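You operate a simulated robot arm through the tools that you are given. There is no shell and no other tool. Be economical: measure what you need, move in short steps, check, and stop when the job is done.

The job below is to be done with a simulated robot arm. You get a single attempt, and the scene is never put back.

JOB
Open the middle trolley drawer, fetch the brown scrap from the top of the workbench and set it in the inside of the middle trolley drawer, then shut the drawer. Set the right shutter to ORDER. Fetch the blue piston and set it on the top of the tyre bench. Press the blue zero key two times. The order is free.

Only the result counts: the job must be done as asked and must still hold three seconds after the hand-in. Knocking over, shifting, dropping, spilling or breaking anything else fails it.

ROBOT AND FRAMES
A 7-joint arm with a fingered hand on a trunk, on a base that drives. Base frame: it is fixed to the floor where the robot stands at the start and does not move with it; the origin is under the middle of the robot, x ahead of it, y to its left, z up. Readings come in m, degrees, newtons and seconds.
Its first joint turns from -69.0 to 172.0 degrees. Places, roughly: blue piston (6x6x5 cm) [-1.4, 0.9, 0.9]; blue zero key [0.7, 2.2, 0.9]; inside of the middle trolley drawer [1.2, -0.2, 0.6]; middle trolley drawer [1.1, -0.2, 0.6]; right shutter [3.6, 0.1, 0.8]; scrap [-1, 1.75, 0.75]; top of the tyre bench [-2.8, -0.2, 0.8]. Payload 5 kg.
The tool frame sits at the grasp point between the pads (the TCP): z along the fingers, y along the line on which they close. The tips reach 0.032 m beyond it. The gripper opens to 0.16 m. The gripper's body begins 0.089 m behind the TCP. The gripper is a hand of 3 fingers: y runs from the thumb to the fingers, the wrist lies at [0, 0, -0.252] in the tool frame.
Orientation is that of the tool frame in the base frame, as a unit quaternion [x, y, z, w]. With the fingers straight down and closing along the base's y, the tool's x points along the base's -x, its y along +y and its z along -z.

CONTROLS
- The arm moves only by the tool play_rows. Its argument "rows" is a list of rows, each an object of numbers (a shift or turn left out is 0): "x", "y", "z": the shift along the tool's x, y, z in units of 200 mm (1.0 is 200 mm); "rx", "ry", "rz": the turn, a rotation vector about the tool's x, y, z in units of 45 degrees (1.0 is 45 degrees). In form: [{"x": .., "y": .., "z": .., "rx": .., "ry": .., "rz": ..}, ...]. A call has 1 to 8 rows; each row is the pose to reach, as a shift and turn from the pose commanded when the call began, along the tool's axes at that moment. A call with a number of a shift or a turn outside -1 to 1 is refused whole. A row lasts 0.2 s, in which the tool goes at most 0.05 m and 8.6 degrees; a call with a longer step from one row to the next is refused whole. Where a pose cannot be reached the arm comes as near as it can. A force on the tool above 40 N (or 10 N above the force at the start of the call, whichever is more), or a blocked arm, ends the call early, and 0.2 s more pass. In this call time passes only in rows, and 0.2 s behind the last. The reply holds the time, the measured pose of the TCP, the force on the tool along the base axes, the opening and the grip force, in the units named above and with some noise, with the torque about the TCP (base axes, N m) and any sound that the robot's microphone picked up.
- Cameras (640 x 400 px; columns grow to the right, rows downward): "scene" is now at [0.1301, -0.0173, 1.4271]; the picture's right is [-0.21, -0.98, -0.00], its down [-0.66, 0.14, -0.74] and it looks along [0.72, -0.15, -0.68] (base axes); focal length 249 px, centre (320, 200). "wrist" rides on the gripper at [0.065, -0.004, -0.116] in the tool frame; the picture's right is [0.06, 1.00, 0.00], its down [-0.87, 0.05, -0.49] and it looks along [-0.49, 0.03, 0.87] (tool axes); focal length 261 px, centre (320, 200). There is no depth. A picture from a camera that has moved, and an enlarged one, comes with that camera's place and axes in the base frame and with its lens.
- snapshot(camera): a new picture of that camera. No time passes.
- raise_lower(by): slides the trunk up (or, below 0, down) by that many m; the arm and the scene camera ride with it, the base frame stays. It gives what a move gives, with no picture.
- steer(legs): drives the robot by 1 to 6 legs, each [ahead, left, turn to the left] in m, m and degrees, along the robot's own axes; the way and the turn of a leg run together, so that a leg with both is an arc; at most 1.5 m and 180 degrees a leg. The arm and the cameras ride along, it lands a little off, and it stops where it bumps. It gives what a move gives.
- move_fingers(finger1, finger2, thumb_bend): sets how far each is bent, from 0 (flat) to 100 (curled in); at 30 the hand is open as for a grip, at 70 the pads meet at the TCP. One left out holds its place. A second passes; each finger stops where it meets its share of the squeeze, and holds until it gets a number again. It is the only way to open and close the hand. It gives what a move gives, with no picture; readings hold the bend of each and the force on the fingers (four entries, about 0 where the hand has none), thumb and palm.
- pan_tilt(pan, tilt): turns the head with the scene camera to pan (to the left, within 86 degrees either way) and tilt (down, from -29 to 69), counted from straight ahead of the robot. It gives what a move gives.
- enlarge(camera, box): a new picture of the part [left, top, right, bottom] of that camera's present view, enlarged. No time passes.
- job_done(): hands the job in; it is judged then, once.

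Go step by step. Nothing tells you exact positions but the pictures and the camera data: compare them with the known pose of the tool, close in by small moves and look again before you grip or let go. The budget is 165 turns and 120 pictures, counting those below and the enlarged ones. Unless the task says otherwise, let go and move clear before handing in.

The tools are called as name(argument=value, ...) on one line, values as JSON. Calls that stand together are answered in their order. play_rows: Moves the arm, as the interface text tells. Its arguments: {"type":"object","properties":{"rows":{"type":"array"}},"required":["rows"]} The other tools are called the same way: raise_lower (by) slides the trunk up or down; move_fingers (finger1, finger2, thumb_bend) moves the fingers one by one; steer (legs) drives the base; pan_tilt (pan, tilt) turns the head that bears the scene camera; snapshot (camera) takes a picture; enlarge (camera, box) takes an enlarged picture of a part of a camera's view; job_done () hands the job in.

At the start:

```text
t: 0.0
tool_pos: [0.6521, -0.1492, 0.9001]
tcp_rot: [0.001, 1.0, 0.0, 0.0]
force: [0.2, 0.1, 0.0]
ft_torque: [-0.01, 0.01, 0.01]
finger_gap: 0.16
grasp_force: 0.0
shape: jaw
bend: [30.0, 30.0, 30.0]
finger forces: [0.1, 0.1, 0.0, 0.0, 0.1, 0.0]
trunk travel left (down, up): [-0.6, 0.34]
robot x, y, heading: [-0.0021, 0.0016, 0.1]
head pan, tilt: [-11.9, 42.7]
```

scene: 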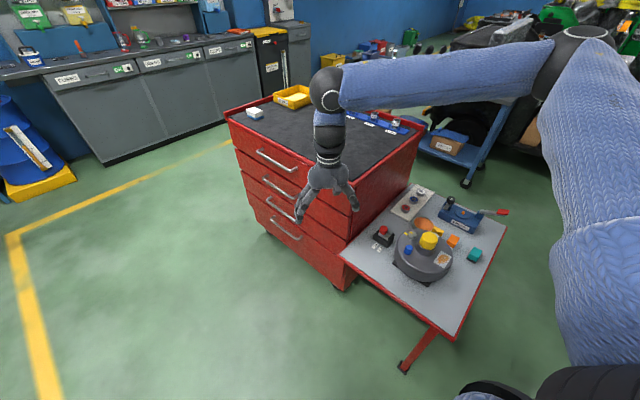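
wrist: 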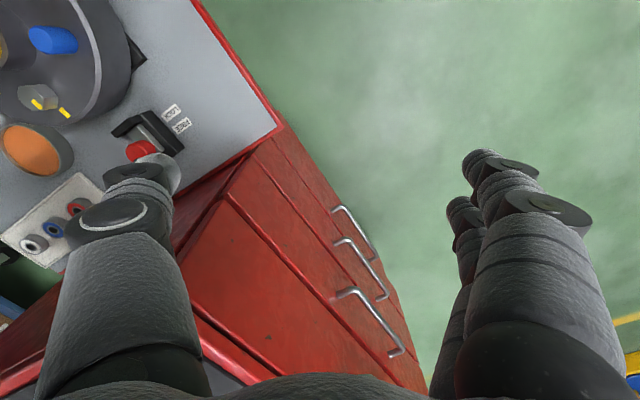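

I see the red trolley ahead with several drawer handles. I'll zoom in on it, before looking round the room.

enlarge(camera="scene", box=[200, 80, 440, 300])

pan_tilt(pan=80, tilt=25)

snapshot(camera="scene")

```text
1.82 times, centred on (320, 190) of scene
camera zoom: at [0.1301, -0.0173, 1.4271], right [-0.21, -0.98, 0.0], down [-0.66, 0.14, -0.74], along [0.72, -0.15, -0.68], focal length 452 px, centre (320, 218)
```

zoom: 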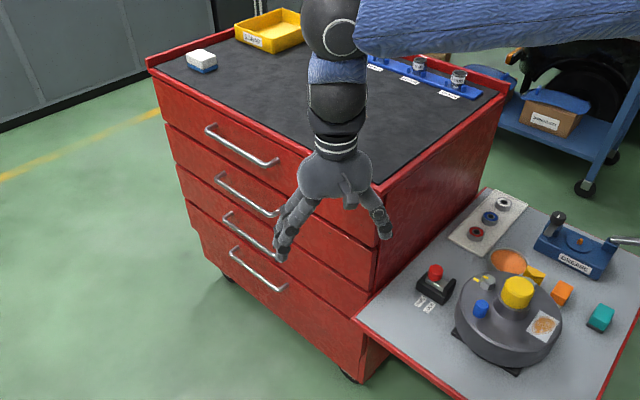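

```text
t: 1.7
tool_pos: [0.651, -0.1493, 0.9006]
tcp_rot: [0.0, 1.0, 0.0, 0.0]
force: [-0.5, -0.4, -0.9]
ft_torque: [-0.02, 0.0, -0.03]
finger_gap: 0.1598
grasp_force: 0.0
shape: jaw
bend: [30.0, 30.0, 30.0]
finger forces: [0.0, 0.1, 0.0, 0.1, 0.1, 0.0]
trunk travel left (down, up): [-0.6, 0.34]
robot x, y, heading: [0.0003, 0.0027, -0.2]
head pan, tilt: [80.0, 25.0]
```

```text
116 pictures are left
camera scene: at [0.0649, 0.0906, 1.4543], right [0.98, -0.17, 0.0], down [-0.07, -0.42, -0.91], along [0.16, 0.89, -0.42], focal length 249 px, centre (320, 200)
```

scene: 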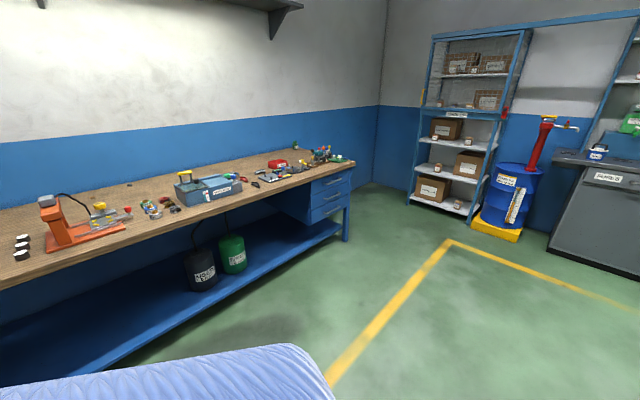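

The trolley front faces roughly (-0.57, +0.82), with four handles. I'll drive round to face it and check heights from there.

steer(legs=[[0, 0.75, 0], [0.55, 0, 0], [0, 0, -55]])

pan_tilt(pan=0, tilt=42)

snapshot(camera="scene")

snapshot(camera="wrist")

```text
t: 10.9
tool_pos: [0.7973, 0.1327, 0.9007]
tcp_rot: [0.459, 0.889, 0.0, 0.001]
force: [0.1, -0.4, -0.2]
ft_torque: [0.02, -0.01, 0.03]
finger_gap: 0.1598
grasp_force: 0.0
shape: jaw
bend: [30.0, 30.0, 30.0]
finger forces: [0.1, 0.2, 0.0, 0.0, 0.0, 0.0]
trunk travel left (down, up): [-0.6, 0.34]
robot x, y, heading: [0.5399, 0.7517, -54.8]
head pan, tilt: [80.0, 25.0]
```

```text
t: 12.5
tool_pos: [0.797, 0.1325, 0.9002]
tcp_rot: [0.459, 0.888, 0.0, 0.0]
force: [-0.4, 0.1, 0.1]
ft_torque: [-0.01, 0.0, 0.0]
finger_gap: 0.1599
grasp_force: 0.0
shape: jaw
bend: [30.0, 30.0, 30.0]
finger forces: [0.0, 0.0, 0.0, 0.0, 0.0, 0.0]
trunk travel left (down, up): [-0.6, 0.34]
robot x, y, heading: [0.5414, 0.749, -55.1]
head pan, tilt: [0.0, 42.0]
```

```text
115 pictures are left
camera scene: at [0.6191, 0.6417, 1.4281], right [-0.82, -0.58, 0.0], down [-0.39, 0.55, -0.74], along [0.43, -0.61, -0.67], focal length 249 px, centre (320, 200)
```

scene: 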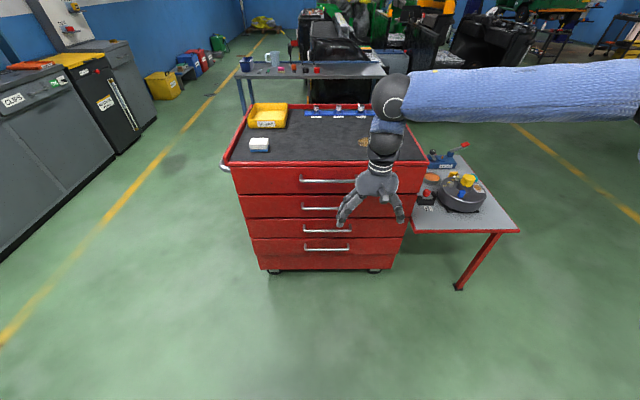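

```text
114 pictures are left
camera wrist: at [0.7569, 0.1835, 1.016], right [0.78, 0.63, 0.0], down [0.55, -0.68, 0.49], along [0.31, -0.38, -0.87], focal length 261 px, centre (320, 200)
```

wrist: 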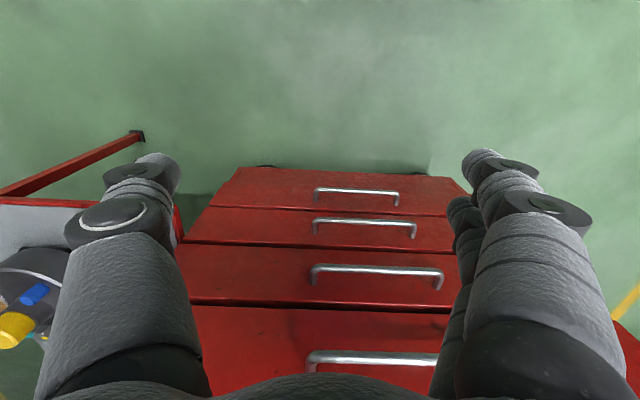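

The front is now square to me, and I'll measure the handles from a zoomed view.

enlarge(camera="scene", box=[210, 95, 450, 285])

```text
2.11 times, centred on (330, 190) of scene
camera zoom: at [0.6191, 0.6417, 1.4281], right [-0.82, -0.58, 0.0], down [-0.39, 0.55, -0.74], along [0.43, -0.61, -0.67], focal length 524 px, centre (299, 221)
```

zoom: 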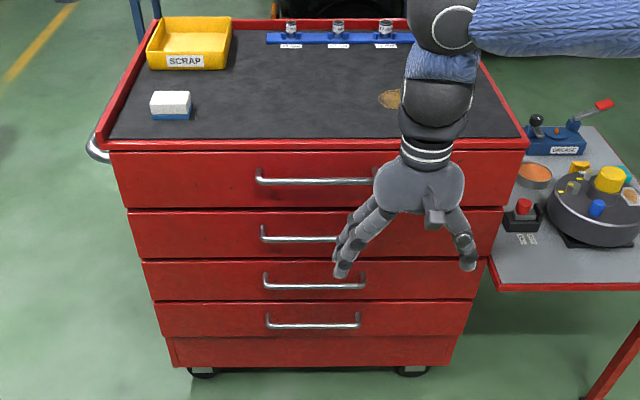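

The handles come out at z≈0.84, 0.69, 0.55, 0.40, and "middle" is ambiguous between the second and third. I'll lower the trunk a bit for a more frontal view.

raise_lower(by=-0.4)

pan_tilt(pan=0, tilt=25)

snapshot(camera="scene")

snapshot(camera="wrist")

```text
t: 16.3
tool_pos: [0.7975, 0.1331, 0.4999]
tcp_rot: [0.46, 0.888, 0.001, 0.0]
force: [-0.2, 0.2, 0.6]
ft_torque: [0.02, 0.04, 0.01]
finger_gap: 0.16
grasp_force: 0.1
shape: jaw
bend: [30.0, 30.0, 30.0]
finger forces: [0.0, 0.0, 0.0, 0.0, 0.1, 0.0]
trunk travel left (down, up): [-0.2, 0.74]
robot x, y, heading: [0.5422, 0.7523, -54.5]
head pan, tilt: [0.0, 42.0]
```

```text
t: 17.1
tool_pos: [0.7982, 0.1333, 0.5009]
tcp_rot: [0.459, 0.888, 0.001, 0.001]
force: [-0.6, 0.4, 0.5]
ft_torque: [-0.01, -0.03, -0.01]
finger_gap: 0.1601
grasp_force: 0.0
shape: jaw
bend: [30.0, 30.0, 30.0]
finger forces: [0.0, 0.0, 0.0, 0.0, 0.0, 0.0]
trunk travel left (down, up): [-0.2, 0.74]
robot x, y, heading: [0.5451, 0.7481, -54.9]
head pan, tilt: [0.0, 25.0]
```

```text
112 pictures are left
camera scene: at [0.624, 0.6349, 1.0542], right [-0.82, -0.58, 0.0], down [-0.24, 0.35, -0.91], along [0.52, -0.74, -0.42], focal length 249 px, centre (320, 200)
```

scene: 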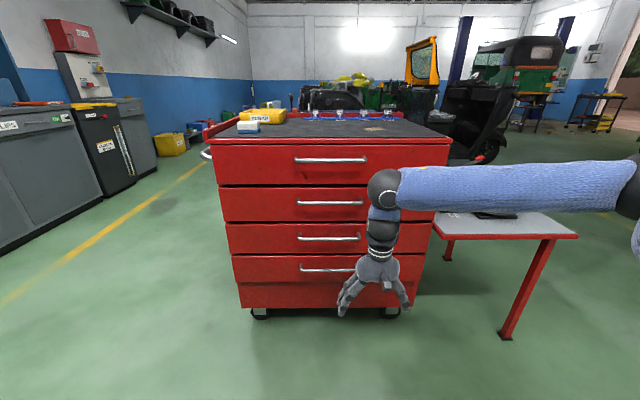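

```text
111 pictures are left
camera wrist: at [0.7569, 0.1837, 0.616], right [0.78, 0.63, 0.0], down [0.55, -0.68, 0.49], along [0.31, -0.38, -0.87], focal length 261 px, centre (320, 200)
```

wrist: 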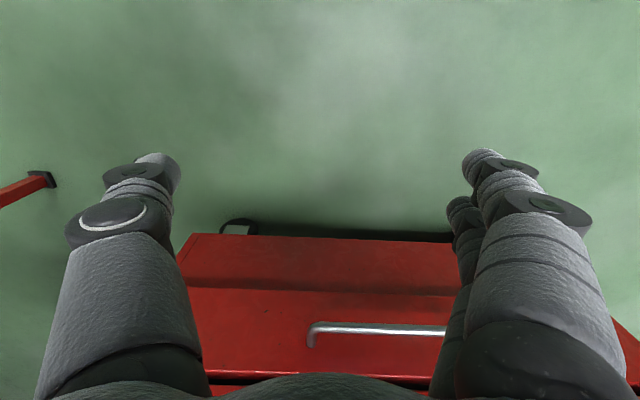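

Handle centres: z≈0.83, 0.68, 0.53, 0.38. The "0.6" hint fits the second drawer's floor, and the second is also the middle of the upper three. I'll raise the trunk a little and turn the hand to point forward with the fingers closing vertically.

raise_lower(by=0.18)

play_rows(rows=[{"rx": -0.11, "ry": -0.11, "rz": 0.11}, {"rx": -0.22, "ry": -0.22, "rz": 0.22}, {"rx": -0.33, "ry": -0.33, "rz": 0.33}, {"rx": -0.44, "ry": -0.44, "rz": 0.44}, {"rx": -0.55, "ry": -0.55, "rz": 0.55}, {"rx": -0.66, "ry": -0.66, "rz": 0.66}, {"rx": -0.77, "ry": -0.77, "rz": 0.77}])

play_rows(rows=[{"rx": -0.11, "ry": -0.11, "rz": 0.11}, {"rx": -0.22, "ry": -0.22, "rz": 0.22}, {"rx": -0.33, "ry": -0.33, "rz": 0.33}, {"rx": -0.44, "ry": -0.44, "rz": 0.44}, {"rx": -0.55, "ry": -0.55, "rz": 0.55}, {"rx": -0.66, "ry": -0.66, "rz": 0.66}, {"rx": -0.77, "ry": -0.77, "rz": 0.77}])

snapshot(camera="scene")

snapshot(camera="wrist")

```text
t: 19.1
tool_pos: [0.7973, 0.1329, 0.6808]
tcp_rot: [0.46, 0.888, 0.0, 0.0]
force: [-0.2, -0.2, 0.1]
ft_torque: [-0.01, -0.02, 0.0]
finger_gap: 0.1599
grasp_force: 0.0
shape: jaw
bend: [30.0, 30.0, 30.0]
finger forces: [0.0, 0.0, 0.0, 0.0, 0.0, 0.0]
trunk travel left (down, up): [-0.38, 0.56]
robot x, y, heading: [0.5448, 0.7511, -54.9]
head pan, tilt: [0.0, 25.0]
```

```text
t: 20.7
tool_pos: [0.7982, 0.133, 0.6792]
tcp_rot: [0.655, 0.636, 0.124, 0.389]
force: [0.0, 0.0, 0.7]
ft_torque: [0.0, 0.01, 0.0]
finger_gap: 0.1599
grasp_force: 0.0
shape: jaw
bend: [30.0, 30.0, 30.0]
finger forces: [0.0, 0.0, 0.1, 0.0, 0.0, 0.0]
trunk travel left (down, up): [-0.38, 0.56]
robot x, y, heading: [0.5453, 0.7509, -54.7]
head pan, tilt: [0.0, 25.0]
```

```text
t: 22.3
tool_pos: [0.7981, 0.131, 0.6835]
tcp_rot: [0.672, 0.213, 0.214, 0.676]
force: [-1.7, 2.9, -6.3]
ft_torque: [-0.62, -0.43, 0.03]
finger_gap: 0.1599
grasp_force: 0.0
shape: jaw
bend: [30.0, 30.0, 30.0]
finger forces: [0.0, 0.0, 0.0, 0.0, 0.0, 0.0]
trunk travel left (down, up): [-0.38, 0.56]
robot x, y, heading: [0.5413, 0.7476, -54.7]
head pan, tilt: [0.0, 25.0]
```

```text
110 pictures are left
camera scene: at [0.6239, 0.6357, 1.2344], right [-0.82, -0.58, 0.0], down [-0.24, 0.34, -0.91], along [0.52, -0.74, -0.42], focal length 249 px, centre (320, 200)
```

scene: 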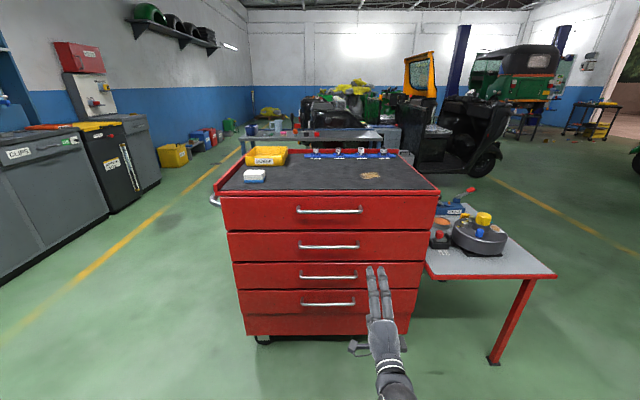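

```text
109 pictures are left
camera wrist: at [0.7849, 0.2635, 0.6791], right [0.05, 0.04, 1.0], down [-0.99, -0.1, 0.05], along [0.1, -0.99, 0.04], focal length 261 px, centre (320, 200)
```

wrist: 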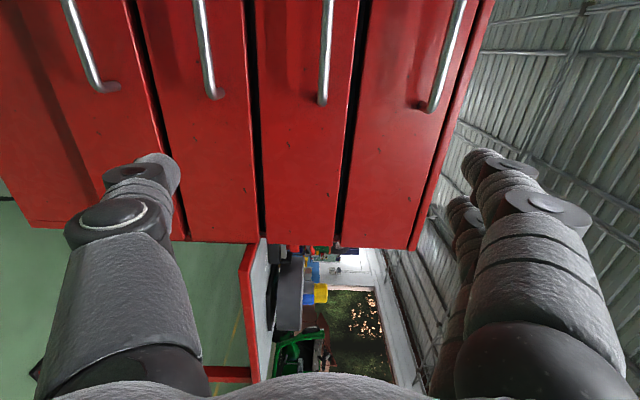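

The second handle is at about (1.05, -0.03, 0.68). I'll move 0.115 m left and 0.2 m forward, stopping just short of the bar.

play_rows(rows=[{"x": 0.115, "z": 0.2}, {"x": 0.23, "z": 0.4}, {"x": 0.345, "z": 0.6}, {"x": 0.46, "z": 0.8}, {"x": 0.575, "z": 1.0}])

snapshot(camera="scene")

snapshot(camera="wrist")

```text
t: 23.5
tool_pos: [1.0067, 0.035, 0.6817]
tcp_rot: [0.674, 0.214, 0.213, 0.674]
force: [-0.3, 0.0, 0.5]
ft_torque: [-0.03, 0.03, 0.03]
finger_gap: 0.1598
grasp_force: 0.0
shape: jaw
bend: [30.0, 30.0, 30.0]
finger forces: [0.0, 0.1, 0.0, 0.0, 0.1, 0.1]
trunk travel left (down, up): [-0.38, 0.56]
robot x, y, heading: [0.5409, 0.7546, -55.0]
head pan, tilt: [0.0, 25.0]
```

```text
108 pictures are left
camera scene: at [0.6238, 0.635, 1.2343], right [-0.82, -0.58, 0.0], down [-0.24, 0.35, -0.91], along [0.52, -0.74, -0.42], focal length 249 px, centre (320, 200)
```

scene: 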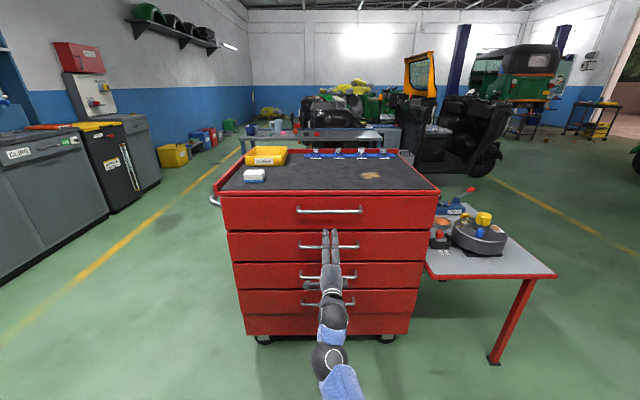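

```text
107 pictures are left
camera wrist: at [0.9936, 0.1676, 0.678], right [0.05, 0.04, 1.0], down [-0.99, -0.1, 0.05], along [0.1, -0.99, 0.03], focal length 261 px, centre (320, 200)
```

wrist: 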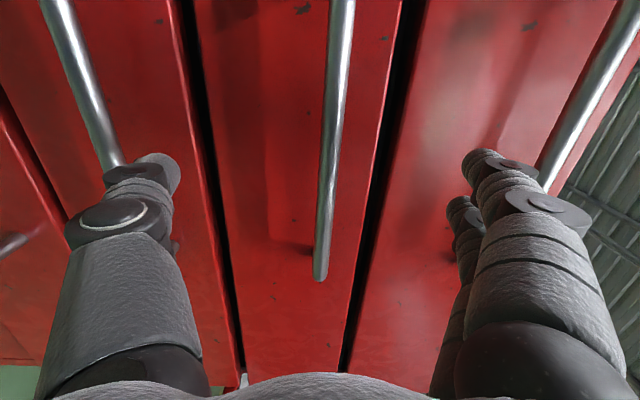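

The bar is centred between thumb and fingers. I'll advance slowly until the TCP is about at the bar.

play_rows(rows=[{"z": 0.1}, {"z": 0.2}, {"z": 0.28}, {"z": 0.34}])

snapshot(camera="wrist")

```text
t: 24.4
tool_pos: [1.0389, -0.011, 0.6808]
tcp_rot: [0.674, 0.213, 0.214, 0.674]
force: [-13.3, 17.1, 0.1]
ft_torque: [-0.42, -0.19, 0.0]
finger_gap: 0.16
grasp_force: 0.0
shape: jaw
bend: [30.0, 30.0, 30.0]
finger forces: [7.7, 5.8, 0.0, 0.0, 9.0, 0.1]
trunk travel left (down, up): [-0.38, 0.56]
robot x, y, heading: [0.5436, 0.75, -54.9]
head pan, tilt: [0.0, 25.0]
stopped in row 4: the force on the tool passed its limit at 78 N (the readings are from after the stop); the commanded pose is now the measured one
```

```text
106 pictures are left
camera wrist: at [1.0263, 0.1209, 0.6764], right [0.05, 0.04, 1.0], down [-0.99, -0.1, 0.05], along [0.1, -0.99, 0.03], focal length 261 px, centre (320, 200)
```

wrist: 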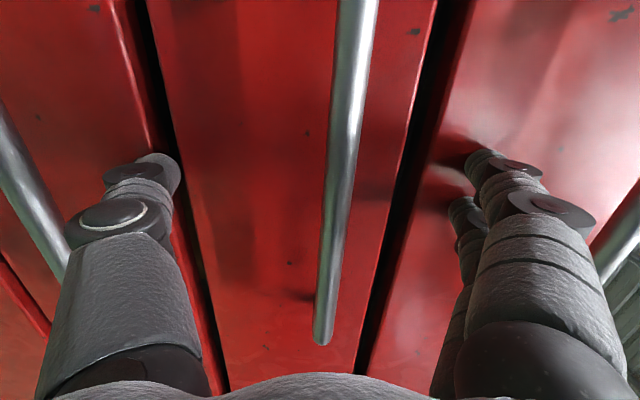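

The fingertips touch the front face, so the bar lies within the grip. I'll back off a few millimetres and close.

play_rows(rows=[{"z": -0.035}])

move_fingers(finger1=75, finger2=75, thumb_bend=75)

snapshot(camera="wrist")

```text
t: 24.8
tool_pos: [1.0366, -0.0071, 0.6795]
tcp_rot: [0.674, 0.213, 0.214, 0.674]
force: [0.1, -0.2, 0.0]
ft_torque: [0.03, -0.02, 0.03]
finger_gap: 0.16
grasp_force: 0.0
shape: jaw
bend: [30.0, 30.0, 30.0]
finger forces: [0.0, 0.0, 0.0, 0.0, 0.0, 0.0]
trunk travel left (down, up): [-0.38, 0.56]
robot x, y, heading: [0.5458, 0.7524, -54.8]
head pan, tilt: [0.0, 25.0]
```

```text
t: 25.2
tool_pos: [1.0348, -0.005, 0.6817]
tcp_rot: [0.673, 0.212, 0.215, 0.675]
force: [1.8, -1.8, 5.4]
ft_torque: [0.15, 0.11, 0.06]
finger_gap: 0.004
grasp_force: 0.0
shape: fingers
bend: [73.0, 73.0, 74.0]
finger forces: [0.0, 0.0, 0.0, 0.0, 0.0, 0.0]
trunk travel left (down, up): [-0.38, 0.56]
robot x, y, heading: [0.5396, 0.7543, -54.8]
head pan, tilt: [0.0, 25.0]
stopped: the force on the tool passed its limit at 48 N (the readings are from after the stop); the commanded pose is now the measured one
```

```text
105 pictures are left
camera wrist: at [1.0225, 0.1258, 0.6772], right [0.05, 0.04, 1.0], down [-0.99, -0.1, 0.05], along [0.1, -0.99, 0.03], focal length 261 px, centre (320, 200)
```

wrist: 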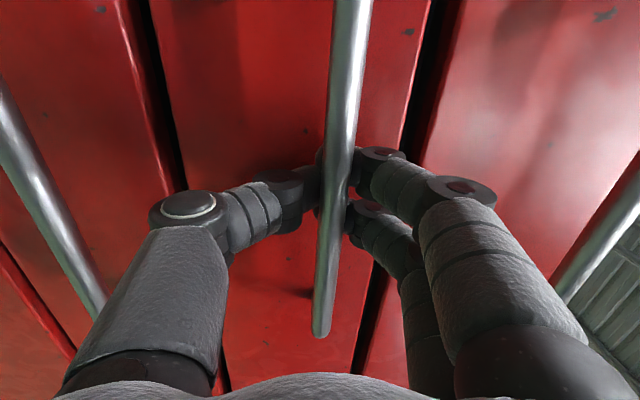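

The fingers have closed behind the bar, so it's hooked. I'll pull back a short way to test.

play_rows(rows=[{"z": -0.1}, {"z": -0.2}, {"z": -0.3}, {"z": -0.4}])

snapshot(camera="scene")

```text
t: 26.2
tool_pos: [0.9887, 0.0596, 0.6817]
tcp_rot: [0.674, 0.213, 0.215, 0.674]
force: [-1.4, 2.0, 0.6]
ft_torque: [0.0, -0.02, 0.04]
finger_gap: 0.0038
grasp_force: 0.1
shape: fingers
bend: [74.0, 74.0, 74.0]
finger forces: [0.0, 0.1, 0.0, 0.1, 0.0, 0.0]
trunk travel left (down, up): [-0.38, 0.56]
robot x, y, heading: [0.5447, 0.7508, -54.9]
head pan, tilt: [0.0, 25.0]
```

```text
104 pictures are left
camera scene: at [0.6239, 0.6351, 1.2343], right [-0.82, -0.58, 0.0], down [-0.24, 0.35, -0.91], along [0.52, -0.74, -0.42], focal length 249 px, centre (320, 200)
```

scene: 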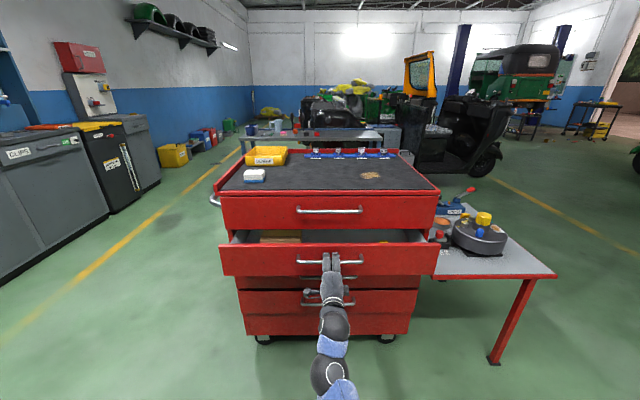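

The drawer opens. I'll pull further by backing the base up.

steer(legs=[[-0.2, 0, 0]])

snapshot(camera="scene")

```text
t: 27.8
tool_pos: [0.873, 0.226, 0.6806]
tcp_rot: [0.673, 0.215, 0.216, 0.674]
force: [-0.2, 1.5, 0.7]
ft_torque: [-0.01, 0.01, -0.02]
finger_gap: 0.0039
grasp_force: 0.0
shape: fingers
bend: [74.0, 74.0, 74.0]
finger forces: [0.1, 0.0, 0.0, 0.0, 0.1, 0.1]
trunk travel left (down, up): [-0.38, 0.56]
robot x, y, heading: [0.4259, 0.9134, -54.4]
head pan, tilt: [0.0, 25.0]
```

```text
103 pictures are left
camera scene: at [0.5068, 0.8008, 1.2343], right [-0.82, -0.58, 0.0], down [-0.24, 0.34, -0.91], along [0.52, -0.74, -0.42], focal length 249 px, centre (320, 200)
```

scene: 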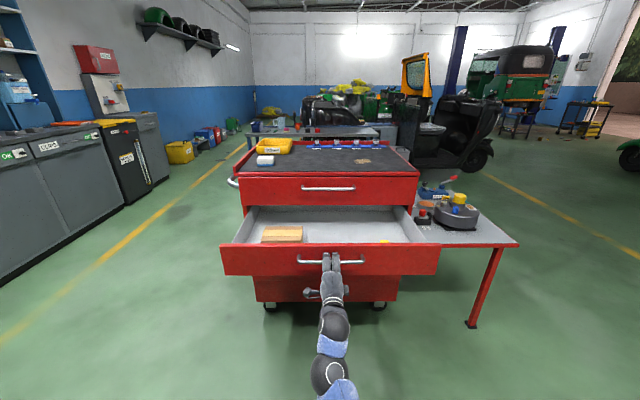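

The drawer is open about 0.28 m, with a wooden block and something yellow inside. Now I'll release and back away.

move_fingers(finger1=30, finger2=30, thumb_bend=30)

play_rows(rows=[{"z": -0.2}, {"z": -0.4}, {"z": -0.6}])

steer(legs=[[-0.15, 0, 0]])

raise_lower(by=0.4)

pan_tilt(pan=0, tilt=38)

snapshot(camera="scene")

```text
t: 28.8
tool_pos: [0.8734, 0.2267, 0.6818]
tcp_rot: [0.674, 0.214, 0.216, 0.673]
force: [-0.3, 1.1, 0.3]
ft_torque: [0.01, 0.0, 0.0]
finger_gap: 0.1678
grasp_force: 0.0
shape: fingers
bend: [30.0, 30.0, 30.0]
finger forces: [0.1, 0.0, 0.0, 0.1, 0.1, 0.0]
trunk travel left (down, up): [-0.38, 0.56]
robot x, y, heading: [0.4286, 0.9199, -54.7]
head pan, tilt: [0.0, 25.0]
```

```text
t: 29.6
tool_pos: [0.804, 0.3238, 0.6816]
tcp_rot: [0.673, 0.214, 0.217, 0.674]
force: [0.7, 1.1, -0.3]
ft_torque: [-0.03, -0.01, 0.02]
finger_gap: 0.1675
grasp_force: 0.1
shape: fingers
bend: [30.0, 30.0, 30.0]
finger forces: [0.1, 0.0, 0.0, 0.0, 0.0, 0.1]
trunk travel left (down, up): [-0.38, 0.56]
robot x, y, heading: [0.4264, 0.9154, -54.7]
head pan, tilt: [0.0, 25.0]
```

```text
t: 31.0
tool_pos: [0.7173, 0.4446, 0.6801]
tcp_rot: [0.674, 0.213, 0.215, 0.673]
force: [-0.5, 0.5, 0.7]
ft_torque: [0.0, -0.02, 0.02]
finger_gap: 0.1677
grasp_force: 0.0
shape: fingers
bend: [30.0, 30.0, 30.0]
finger forces: [0.0, 0.0, 0.1, 0.1, 0.0, 0.0]
trunk travel left (down, up): [-0.38, 0.56]
robot x, y, heading: [0.3411, 1.0375, -55.0]
head pan, tilt: [0.0, 25.0]
```

```text
t: 34.8
tool_pos: [0.7147, 0.4454, 1.0803]
tcp_rot: [0.674, 0.214, 0.215, 0.674]
force: [-0.3, -0.3, 0.5]
ft_torque: [0.0, 0.01, 0.02]
finger_gap: 0.1677
grasp_force: 0.1
shape: fingers
bend: [30.0, 30.0, 30.0]
finger forces: [0.1, 0.0, 0.0, 0.1, 0.0, 0.1]
trunk travel left (down, up): [-0.78, 0.16]
robot x, y, heading: [0.3379, 1.0385, -54.9]
head pan, tilt: [0.0, 25.0]
```

```text
t: 35.6
tool_pos: [0.7168, 0.4446, 1.0802]
tcp_rot: [0.674, 0.213, 0.215, 0.674]
force: [1.0, 0.1, -0.2]
ft_torque: [0.01, 0.01, 0.03]
finger_gap: 0.1679
grasp_force: 0.1
shape: fingers
bend: [30.0, 30.0, 30.0]
finger forces: [0.0, 0.0, 0.0, 0.0, 0.1, 0.0]
trunk travel left (down, up): [-0.78, 0.16]
robot x, y, heading: [0.3409, 1.039, -54.7]
head pan, tilt: [0.0, 38.0]
```

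```text
102 pictures are left
camera scene: at [0.4166, 0.9276, 1.6141], right [-0.82, -0.58, 0.0], down [-0.35, 0.5, -0.79], along [0.45, -0.64, -0.62], focal length 249 px, centre (320, 200)
```

scene: 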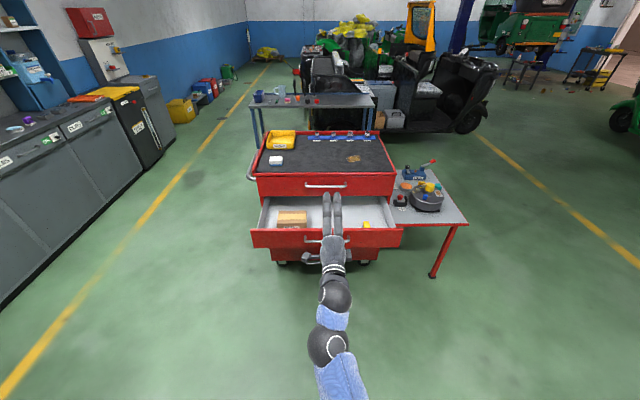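

The drawer stands open. I'll return the tool to pointing down, then turn to look at the workbench and the area to the west.

play_rows(rows=[{"rx": 0.11, "ry": 0.11, "rz": -0.11}, {"rx": 0.22, "ry": 0.22, "rz": -0.22}, {"rx": 0.33, "ry": 0.33, "rz": -0.33}, {"rx": 0.44, "ry": 0.44, "rz": -0.44}, {"rx": 0.55, "ry": 0.55, "rz": -0.55}, {"rx": 0.66, "ry": 0.66, "rz": -0.66}, {"rx": 0.77, "ry": 0.77, "rz": -0.77}])

play_rows(rows=[{"rx": 0.11, "ry": 0.11, "rz": -0.11}, {"rx": 0.22, "ry": 0.22, "rz": -0.22}, {"rx": 0.33, "ry": 0.33, "rz": -0.33}, {"rx": 0.44, "ry": 0.44, "rz": -0.44}, {"rx": 0.55, "ry": 0.55, "rz": -0.55}, {"rx": 0.66, "ry": 0.66, "rz": -0.66}, {"rx": 0.77, "ry": 0.77, "rz": -0.77}])

steer(legs=[[0, 0, 120], [0, 0, 85]])

pan_tilt(pan=20, tilt=25)

snapshot(camera="scene")

pan_tilt(pan=-45, tilt=35)

snapshot(camera="scene")

```text
t: 37.3
tool_pos: [0.6765, 0.378, 1.0839]
tcp_rot: [0.669, 0.582, 0.037, 0.461]
force: [0.5, -0.3, 0.0]
ft_torque: [-0.02, -0.03, 0.02]
finger_gap: 0.1678
grasp_force: 0.0
shape: fingers
bend: [30.0, 30.0, 30.0]
finger forces: [0.0, 0.0, 0.0, 0.0, 0.0, 0.1]
out of reach, approached as far as the arm can: row 5, 6, 7
trunk travel left (down, up): [-0.78, 0.16]
robot x, y, heading: [0.3382, 1.0368, -54.8]
head pan, tilt: [0.0, 38.0]
stopped in row 7: the arm was blocked; the commanded pose is now the measured one
```

```text
t: 39.1
tool_pos: [0.6398, 0.3538, 1.0674]
tcp_rot: [0.626, 0.729, -0.054, 0.272]
force: [0.2, -0.7, -0.1]
ft_torque: [-0.01, -0.03, -0.02]
finger_gap: 0.1682
grasp_force: 0.0
shape: fingers
bend: [30.0, 30.0, 30.0]
finger forces: [0.0, 0.0, 0.0, 0.0, 0.0, 0.0]
out of reach, approached as far as the arm can: row 4, 5, 6, 7
trunk travel left (down, up): [-0.78, 0.16]
robot x, y, heading: [0.3357, 1.0392, -54.8]
head pan, tilt: [0.0, 38.0]
stopped in row 7: the arm was blocked; the commanded pose is now the measured one
```

```text
t: 48.1
tool_pos: [-0.2356, 1.5165, 1.067]
tcp_rot: [0.853, -0.442, -0.277, 0.008]
force: [-0.1, -0.5, 0.4]
ft_torque: [0.02, 0.01, -0.02]
finger_gap: 0.1682
grasp_force: 0.0
shape: fingers
bend: [30.0, 30.0, 30.0]
finger forces: [0.0, 0.0, 0.1, 0.0, 0.0, 0.1]
trunk travel left (down, up): [-0.78, 0.16]
robot x, y, heading: [0.3423, 1.0366, 151.8]
head pan, tilt: [0.0, 38.0]
```

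```text
t: 49.0
tool_pos: [-0.2362, 1.5158, 1.0664]
tcp_rot: [0.853, -0.442, -0.277, 0.009]
force: [0.2, -0.8, 0.7]
ft_torque: [-0.02, 0.01, 0.0]
finger_gap: 0.1683
grasp_force: 0.1
shape: fingers
bend: [30.0, 30.0, 30.0]
finger forces: [0.1, 0.1, 0.0, 0.0, 0.0, 0.0]
trunk travel left (down, up): [-0.78, 0.16]
robot x, y, heading: [0.3423, 1.0373, 151.8]
head pan, tilt: [20.0, 25.0]
```

```text
101 pictures are left
camera scene: at [0.2021, 1.0763, 1.6343], right [0.15, 0.99, 0.0], down [0.42, -0.06, -0.91], along [-0.9, 0.13, -0.42], focal length 249 px, centre (320, 200)
```

scene: 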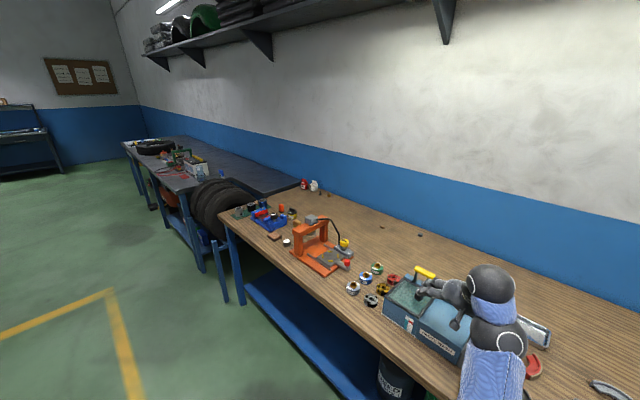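

```text
t: 50.3
tool_pos: [-0.2361, 1.5164, 1.0659]
tcp_rot: [0.853, -0.442, -0.278, 0.008]
force: [-0.2, -0.7, -0.1]
ft_torque: [0.0, -0.01, -0.02]
finger_gap: 0.1683
grasp_force: 0.1
shape: fingers
bend: [30.0, 30.0, 30.0]
finger forces: [0.1, 0.1, 0.0, 0.0, 0.1, 0.0]
trunk travel left (down, up): [-0.78, 0.16]
robot x, y, heading: [0.3382, 1.0371, 151.7]
head pan, tilt: [-45.0, 35.0]
```

```text
100 pictures are left
camera scene: at [0.268, 1.1472, 1.6186], right [0.96, 0.29, 0.0], down [0.16, -0.55, -0.82], along [-0.23, 0.78, -0.57], focal length 249 px, centre (320, 200)
```

scene: 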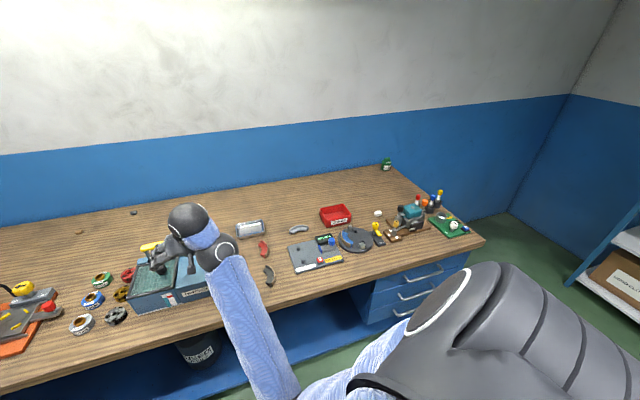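

The workbench runs diagonally along the wall, and small bits lie on it. I'll zoom in on the piston group and the scraps.

pan_tilt(pan=10, tilt=28)

enlarge(camera="scene", box=[180, 140, 340, 240])

enlarge(camera="scene", box=[320, 150, 480, 250])

```text
t: 51.6
tool_pos: [-0.2358, 1.5174, 1.0666]
tcp_rot: [0.852, -0.443, -0.277, 0.008]
force: [-0.2, 0.0, 0.7]
ft_torque: [0.0, 0.0, 0.0]
finger_gap: 0.1681
grasp_force: 0.0
shape: fingers
bend: [30.0, 30.0, 30.0]
finger forces: [0.0, 0.2, 0.0, 0.0, 0.0, 0.0]
trunk travel left (down, up): [-0.78, 0.16]
robot x, y, heading: [0.3411, 1.0417, 151.4]
head pan, tilt: [10.0, 28.0]
```

```text
4.00 times, centred on (260, 190) of scene
camera zoom: at [0.2067, 1.0917, 1.6295], right [0.32, 0.95, 0.0], down [0.45, -0.15, -0.88], along [-0.84, 0.28, -0.47], focal length 995 px, centre (560, 240)
```

zoom: 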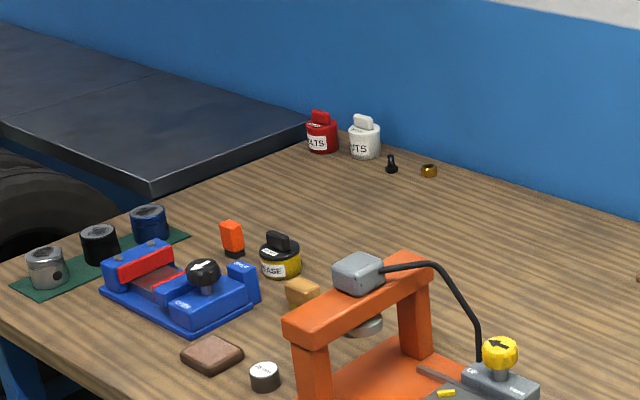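

```text
4.00 times, centred on (400, 200) of scene
camera zoom: at [0.2067, 1.0917, 1.6295], right [0.32, 0.95, 0.0], down [0.45, -0.15, -0.88], along [-0.84, 0.28, -0.47], focal length 995 px, centre (0, 200)
```

zoom: 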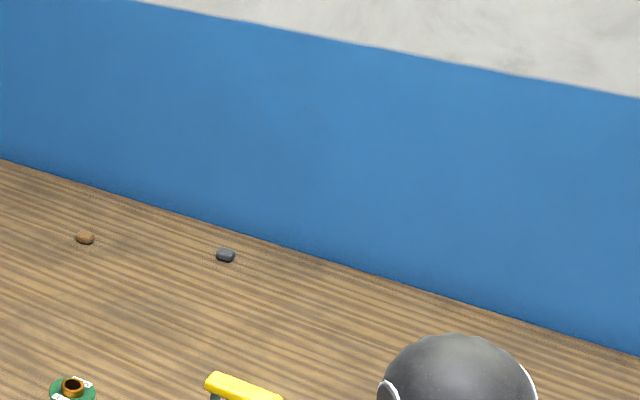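

The brown scrap is the small lump near the wall at about (-1.0, 1.63). The blue piston stands on the green mat at about (-1.37, 0.91), and the bench edge runs at 35°. I'll back off from the bench and straighten the tool downward.

steer(legs=[[-0.35, 0, 0]])

play_rows(rows=[{"x": 0.117, "y": -0.061, "z": 0.059, "rx": 0.04, "ry": 0.138, "rz": -0.114}, {"x": 0.233, "y": -0.122, "z": 0.118, "rx": 0.079, "ry": 0.277, "rz": -0.229}, {"x": 0.35, "y": -0.183, "z": 0.176, "rx": 0.119, "ry": 0.415, "rz": -0.343}, {"x": 0.466, "y": -0.244, "z": 0.235, "rx": 0.158, "ry": 0.554, "rz": -0.458}, {"x": 0.583, "y": -0.305, "z": 0.294, "rx": 0.198, "ry": 0.692, "rz": -0.572}])

```text
t: 53.8
tool_pos: [0.0693, 1.3556, 1.0663]
tcp_rot: [0.852, -0.444, -0.277, 0.008]
force: [0.1, 0.5, 0.2]
ft_torque: [-0.01, 0.0, -0.01]
finger_gap: 0.1684
grasp_force: 0.0
shape: fingers
bend: [30.0, 30.0, 30.0]
finger forces: [0.0, 0.0, 0.1, 0.1, 0.0, 0.0]
trunk travel left (down, up): [-0.78, 0.16]
robot x, y, heading: [0.6414, 0.8736, 151.6]
head pan, tilt: [10.0, 28.0]
```

```text
t: 55.0
tool_pos: [0.1451, 1.3252, 0.9294]
tcp_rot: [0.916, -0.367, -0.162, 0.005]
force: [0.5, 0.0, -0.8]
ft_torque: [0.02, 0.0, 0.0]
finger_gap: 0.1681
grasp_force: 0.1
shape: fingers
bend: [30.0, 30.0, 30.0]
finger forces: [0.0, 0.0, 0.0, 0.0, 0.0, 0.0]
out of reach, approached as far as the arm can: row 1, 2, 3, 4, 5
trunk travel left (down, up): [-0.78, 0.16]
robot x, y, heading: [0.6407, 0.8759, 151.2]
head pan, tilt: [10.0, 28.0]
```

The tool is nearly down. The commanded pose is probably already vertical, so I'll try lowering 0.1 m and pulling back slightly.

play_rows(rows=[{"z": 0.2, "x": 0.1}, {"z": 0.4, "x": 0.2}, {"z": 0.5, "x": 0.3}])

snapshot(camera="scene")

```text
t: 55.8
tool_pos: [0.1581, 1.3002, 0.8164]
tcp_rot: [0.916, -0.367, -0.163, 0.004]
force: [0.0, 0.2, 0.2]
ft_torque: [0.0, 0.04, 0.0]
finger_gap: 0.1684
grasp_force: 0.0
shape: fingers
bend: [30.0, 30.0, 30.0]
finger forces: [0.0, 0.1, 0.1, 0.1, 0.0, 0.1]
trunk travel left (down, up): [-0.78, 0.16]
robot x, y, heading: [0.6384, 0.8714, 151.0]
head pan, tilt: [10.0, 28.0]
```

```text
97 pictures are left
camera scene: at [0.5104, 0.928, 1.6297], right [0.32, 0.95, 0.0], down [0.44, -0.15, -0.88], along [-0.84, 0.28, -0.47], focal length 249 px, centre (320, 200)
```

scene: 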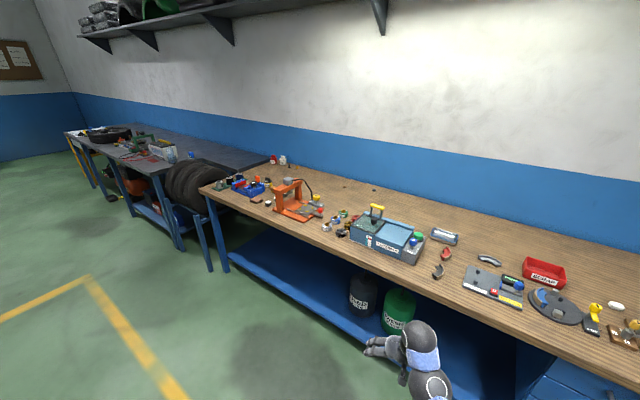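

The arm moved down freely, so I'll now apply the remaining 24° turn.

play_rows(rows=[{"rx": 0.038, "ry": 0.134, "rz": -0.111}, {"rx": 0.075, "ry": 0.269, "rz": -0.222}, {"rx": 0.113, "ry": 0.403, "rz": -0.333}])

```text
t: 56.6
tool_pos: [0.1577, 1.2996, 0.818]
tcp_rot: [0.956, -0.288, -0.053, 0.002]
force: [0.6, -0.4, 0.2]
ft_torque: [0.04, -0.01, 0.01]
finger_gap: 0.168
grasp_force: 0.0
shape: fingers
bend: [30.0, 30.0, 30.0]
finger forces: [0.1, 0.0, 0.1, 0.0, 0.0, 0.0]
out of reach, approached as far as the arm can: row 3
trunk travel left (down, up): [-0.78, 0.16]
robot x, y, heading: [0.6408, 0.8756, 151.2]
head pan, tilt: [10.0, 28.0]
```

Close to vertical now (about 6° off). I'll raise the trunk and drive along the bench until I'm opposite the scrap.

raise_lower(by=0.16)

steer(legs=[[0, 0, -25.7], [0, 1.03, 0], [0.3, 0, 0]])

pan_tilt(pan=0, tilt=40)

snapshot(camera="scene")

```text
t: 58.4
tool_pos: [0.1577, 1.3014, 0.9777]
tcp_rot: [0.956, -0.288, -0.054, 0.002]
force: [0.7, 0.6, 0.2]
ft_torque: [0.0, 0.03, 0.0]
finger_gap: 0.1679
grasp_force: 0.1
shape: fingers
bend: [30.0, 30.0, 30.0]
finger forces: [0.0, 0.0, 0.1, 0.1, 0.0, 0.0]
trunk travel left (down, up): [-0.94, 0.0]
robot x, y, heading: [0.6423, 0.8748, 151.3]
head pan, tilt: [10.0, 28.0]
```

```text
t: 66.7
tool_pos: [-0.6297, 1.1076, 0.9776]
tcp_rot: [0.869, -0.492, -0.053, -0.009]
force: [0.2, -0.2, 0.2]
ft_torque: [-0.03, -0.05, 0.01]
finger_gap: 0.168
grasp_force: 0.0
shape: fingers
bend: [30.0, 30.0, 30.0]
finger forces: [0.0, 0.0, 0.0, 0.1, 0.0, 0.0]
trunk travel left (down, up): [-0.94, 0.0]
robot x, y, heading: [-0.3758, 0.5131, 125.8]
head pan, tilt: [10.0, 28.0]
```

```text
t: 67.5
tool_pos: [-0.6285, 1.1064, 0.9767]
tcp_rot: [0.869, -0.491, -0.053, -0.01]
force: [0.5, 0.3, 0.8]
ft_torque: [-0.01, -0.01, 0.01]
finger_gap: 0.1681
grasp_force: 0.0
shape: fingers
bend: [30.0, 30.0, 30.0]
finger forces: [0.0, 0.0, 0.0, 0.0, 0.1, 0.0]
trunk travel left (down, up): [-0.94, 0.0]
robot x, y, heading: [-0.3733, 0.5116, 125.6]
head pan, tilt: [0.0, 40.0]
```

```text
96 pictures are left
camera scene: at [-0.4561, 0.6226, 1.7711], right [0.81, 0.58, 0.0], down [0.38, -0.52, -0.77], along [-0.45, 0.62, -0.64], focal length 249 px, centre (320, 200)
```

scene: 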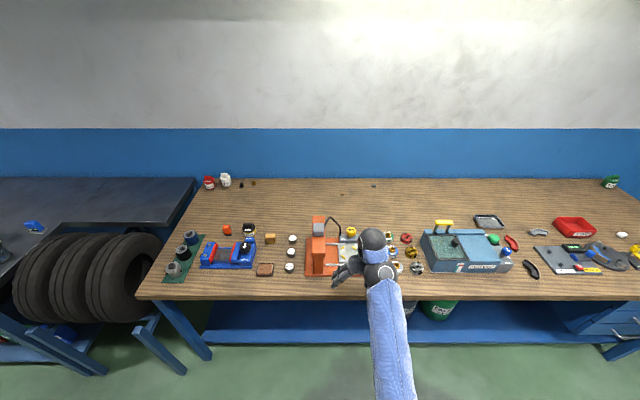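

The scrap triangulates to (-1.04, 1.65, 0.84). To keep clear of the press I'll shift right 0.12 m, drive ahead, and check.

steer(legs=[[0, -0.12, 0], [0.4, 0, 0]])

snapshot(camera="scene")

snapshot(camera="wrist")

```text
t: 70.8
tool_pos: [-0.7592, 1.5026, 0.9759]
tcp_rot: [0.867, -0.495, -0.053, -0.01]
force: [0.0, -0.1, -0.6]
ft_torque: [0.0, 0.0, 0.02]
finger_gap: 0.1681
grasp_force: 0.1
shape: fingers
bend: [30.0, 30.0, 30.0]
finger forces: [0.0, 0.0, 0.0, 0.0, 0.0, 0.0]
trunk travel left (down, up): [-0.94, 0.0]
robot x, y, heading: [-0.5085, 0.9046, 125.5]
head pan, tilt: [0.0, 40.0]
```

```text
95 pictures are left
camera scene: at [-0.5888, 1.0193, 1.7709], right [0.81, 0.58, 0.0], down [0.37, -0.52, -0.77], along [-0.44, 0.62, -0.64], focal length 249 px, centre (320, 200)
```

scene: 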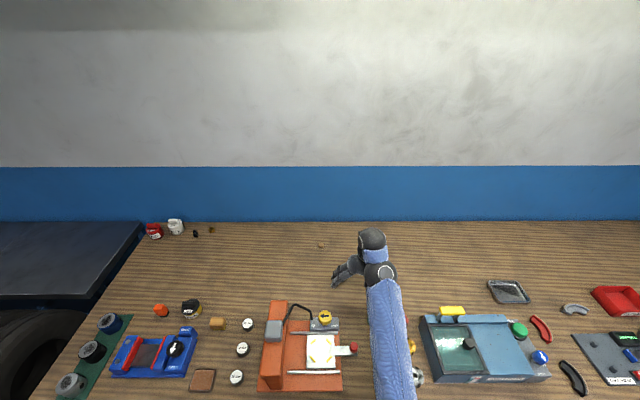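

```text
94 pictures are left
camera wrist: at [-0.7125, 1.4408, 1.0852], right [-0.83, -0.56, 0.03], down [-0.44, 0.68, 0.58], along [-0.35, 0.47, -0.81], focal length 261 px, centre (320, 200)
```

wrist: 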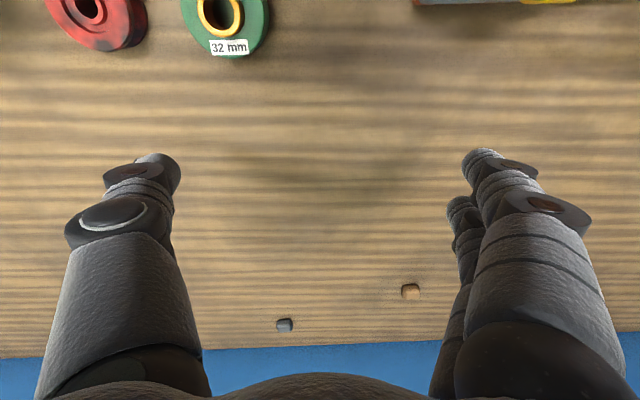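

The wrist view confirms the brown lump at (-1.04, 1.65). I'll move the hand over it in two steps.

play_rows(rows=[{"x": -0.165, "y": 0.1, "z": 0.045}, {"x": -0.33, "y": 0.2, "z": 0.09}, {"x": -0.495, "y": 0.305, "z": 0.135}, {"x": -0.66, "y": 0.41, "z": 0.18}])

play_rows(rows=[{"x": -0.165, "y": 0.1, "z": 0.045}, {"x": -0.33, "y": 0.2, "z": 0.09}, {"x": -0.495, "y": 0.305, "z": 0.135}, {"x": -0.66, "y": 0.41, "z": 0.18}])

snapshot(camera="wrist")

snapshot(camera="scene")

```text
t: 71.8
tool_pos: [-0.8996, 1.5783, 0.9558]
tcp_rot: [0.867, -0.496, -0.052, -0.01]
force: [0.1, -0.3, -0.7]
ft_torque: [-0.01, -0.01, 0.0]
finger_gap: 0.1683
grasp_force: 0.0
shape: fingers
bend: [30.0, 30.0, 30.0]
finger forces: [0.0, 0.0, 0.0, 0.0, 0.0, 0.1]
trunk travel left (down, up): [-0.94, 0.0]
robot x, y, heading: [-0.5103, 0.9091, 125.4]
head pan, tilt: [0.0, 40.0]
```

```text
t: 72.8
tool_pos: [-1.0401, 1.6512, 0.9382]
tcp_rot: [0.868, -0.494, -0.053, -0.011]
force: [-0.8, 0.1, -0.3]
ft_torque: [0.02, 0.01, 0.01]
finger_gap: 0.1682
grasp_force: 0.1
shape: fingers
bend: [30.0, 30.0, 30.0]
finger forces: [0.0, 0.1, 0.0, 0.1, 0.0, 0.0]
trunk travel left (down, up): [-0.94, 0.0]
robot x, y, heading: [-0.5071, 0.908, 125.8]
head pan, tilt: [0.0, 40.0]
```

```text
93 pictures are left
camera wrist: at [-0.9942, 1.5891, 1.0463], right [-0.83, -0.56, 0.03], down [-0.45, 0.68, 0.58], along [-0.34, 0.47, -0.82], focal length 261 px, centre (320, 200)
```

wrist: 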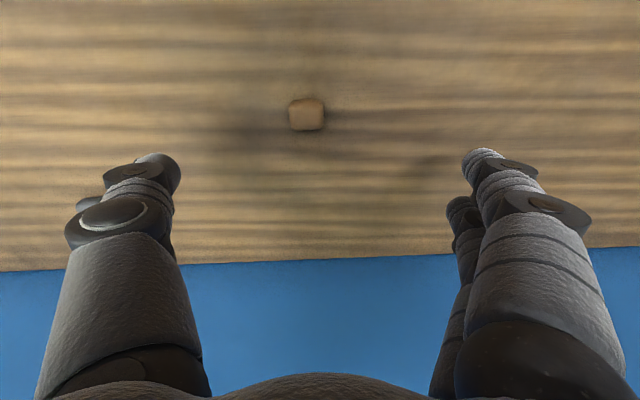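

```text
92 pictures are left
camera scene: at [-0.5905, 1.0202, 1.7707], right [0.81, 0.58, 0.0], down [0.37, -0.52, -0.76], along [-0.44, 0.62, -0.64], focal length 249 px, centre (320, 200)
```

scene: 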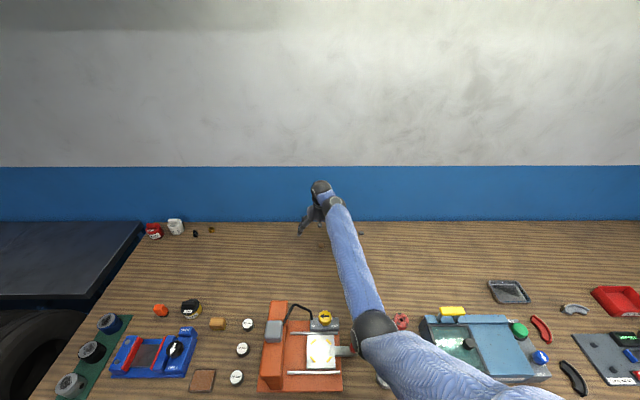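

The scrap is almost centred, about 1.5 cm off. I'll correct and descend to z≈0.868.

play_rows(rows=[{"x": 0.1, "y": -0.066, "z": 0.1}, {"x": 0.1, "y": -0.066, "z": 0.2}, {"x": 0.1, "y": -0.066, "z": 0.27}, {"x": 0.1, "y": -0.066, "z": 0.34}])

snapshot(camera="wrist")

```text
t: 73.8
tool_pos: [-1.0236, 1.6436, 0.8704]
tcp_rot: [0.867, -0.495, -0.053, -0.011]
force: [-1.6, -2.5, 10.0]
ft_torque: [0.43, -0.79, -0.11]
finger_gap: 0.1701
grasp_force: 5.2
shape: fingers
bend: [30.0, 30.0, 29.0]
finger forces: [0.0, 0.0, 0.0, 0.0, 10.2, 0.0]
trunk travel left (down, up): [-0.94, 0.0]
robot x, y, heading: [-0.508, 0.9073, 125.3]
head pan, tilt: [0.0, 40.0]
```

```text
91 pictures are left
camera wrist: at [-0.9766, 1.5815, 0.9795], right [-0.83, -0.56, 0.03], down [-0.44, 0.68, 0.58], along [-0.35, 0.47, -0.81], focal length 261 px, centre (320, 200)
```

wrist: 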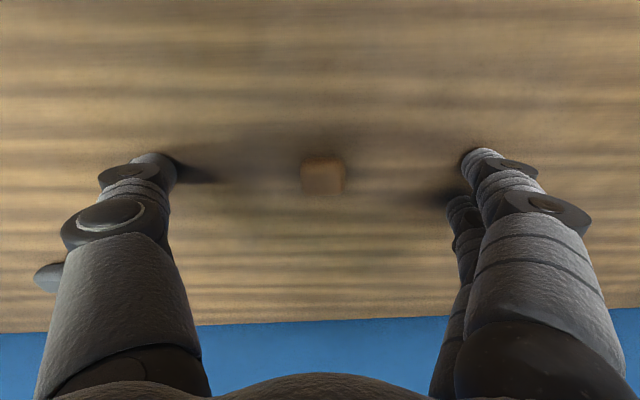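

The thumb just touches the bench and the scrap sits midway between the digits. I'll lift 1 cm and close.

play_rows(rows=[{"z": -0.05}])

move_fingers(finger1=55, finger2=55, thumb_bend=55)

snapshot(camera="wrist")

```text
t: 74.2
tool_pos: [-1.0222, 1.6444, 0.8781]
tcp_rot: [0.867, -0.496, -0.052, -0.009]
force: [-0.3, 0.6, 0.0]
ft_torque: [-0.03, 0.03, 0.03]
finger_gap: 0.1684
grasp_force: 0.0
shape: fingers
bend: [30.0, 30.0, 30.0]
finger forces: [0.0, 0.1, 0.0, 0.0, 0.1, 0.0]
trunk travel left (down, up): [-0.94, 0.0]
robot x, y, heading: [-0.5078, 0.9038, 125.6]
head pan, tilt: [0.0, 40.0]
```

```text
t: 75.2
tool_pos: [-1.022, 1.644, 0.8829]
tcp_rot: [0.867, -0.495, -0.054, -0.011]
force: [-0.4, 12.2, 29.6]
ft_torque: [1.33, -1.55, 0.61]
finger_gap: 0.078
grasp_force: 14.6
shape: fingers
bend: [55.0, 55.0, 53.0]
finger forces: [0.0, 0.1, 0.0, 0.1, 29.9, 0.0]
trunk travel left (down, up): [-0.94, 0.0]
robot x, y, heading: [-0.5062, 0.9045, 125.3]
head pan, tilt: [0.0, 40.0]
```

```text
90 pictures are left
camera wrist: at [-0.975, 1.5814, 0.9899], right [-0.83, -0.56, 0.03], down [-0.44, 0.68, 0.58], along [-0.35, 0.47, -0.81], focal length 261 px, centre (320, 200)
```

wrist: 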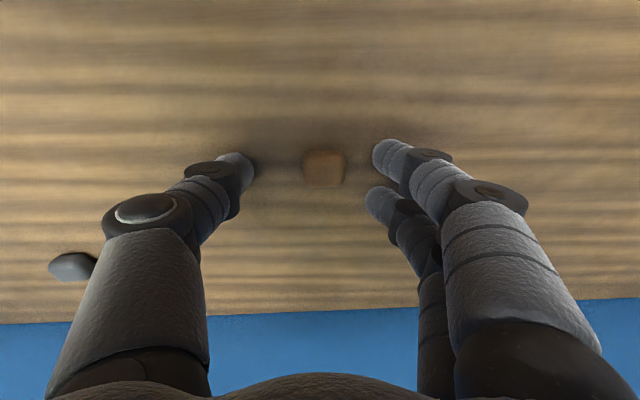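

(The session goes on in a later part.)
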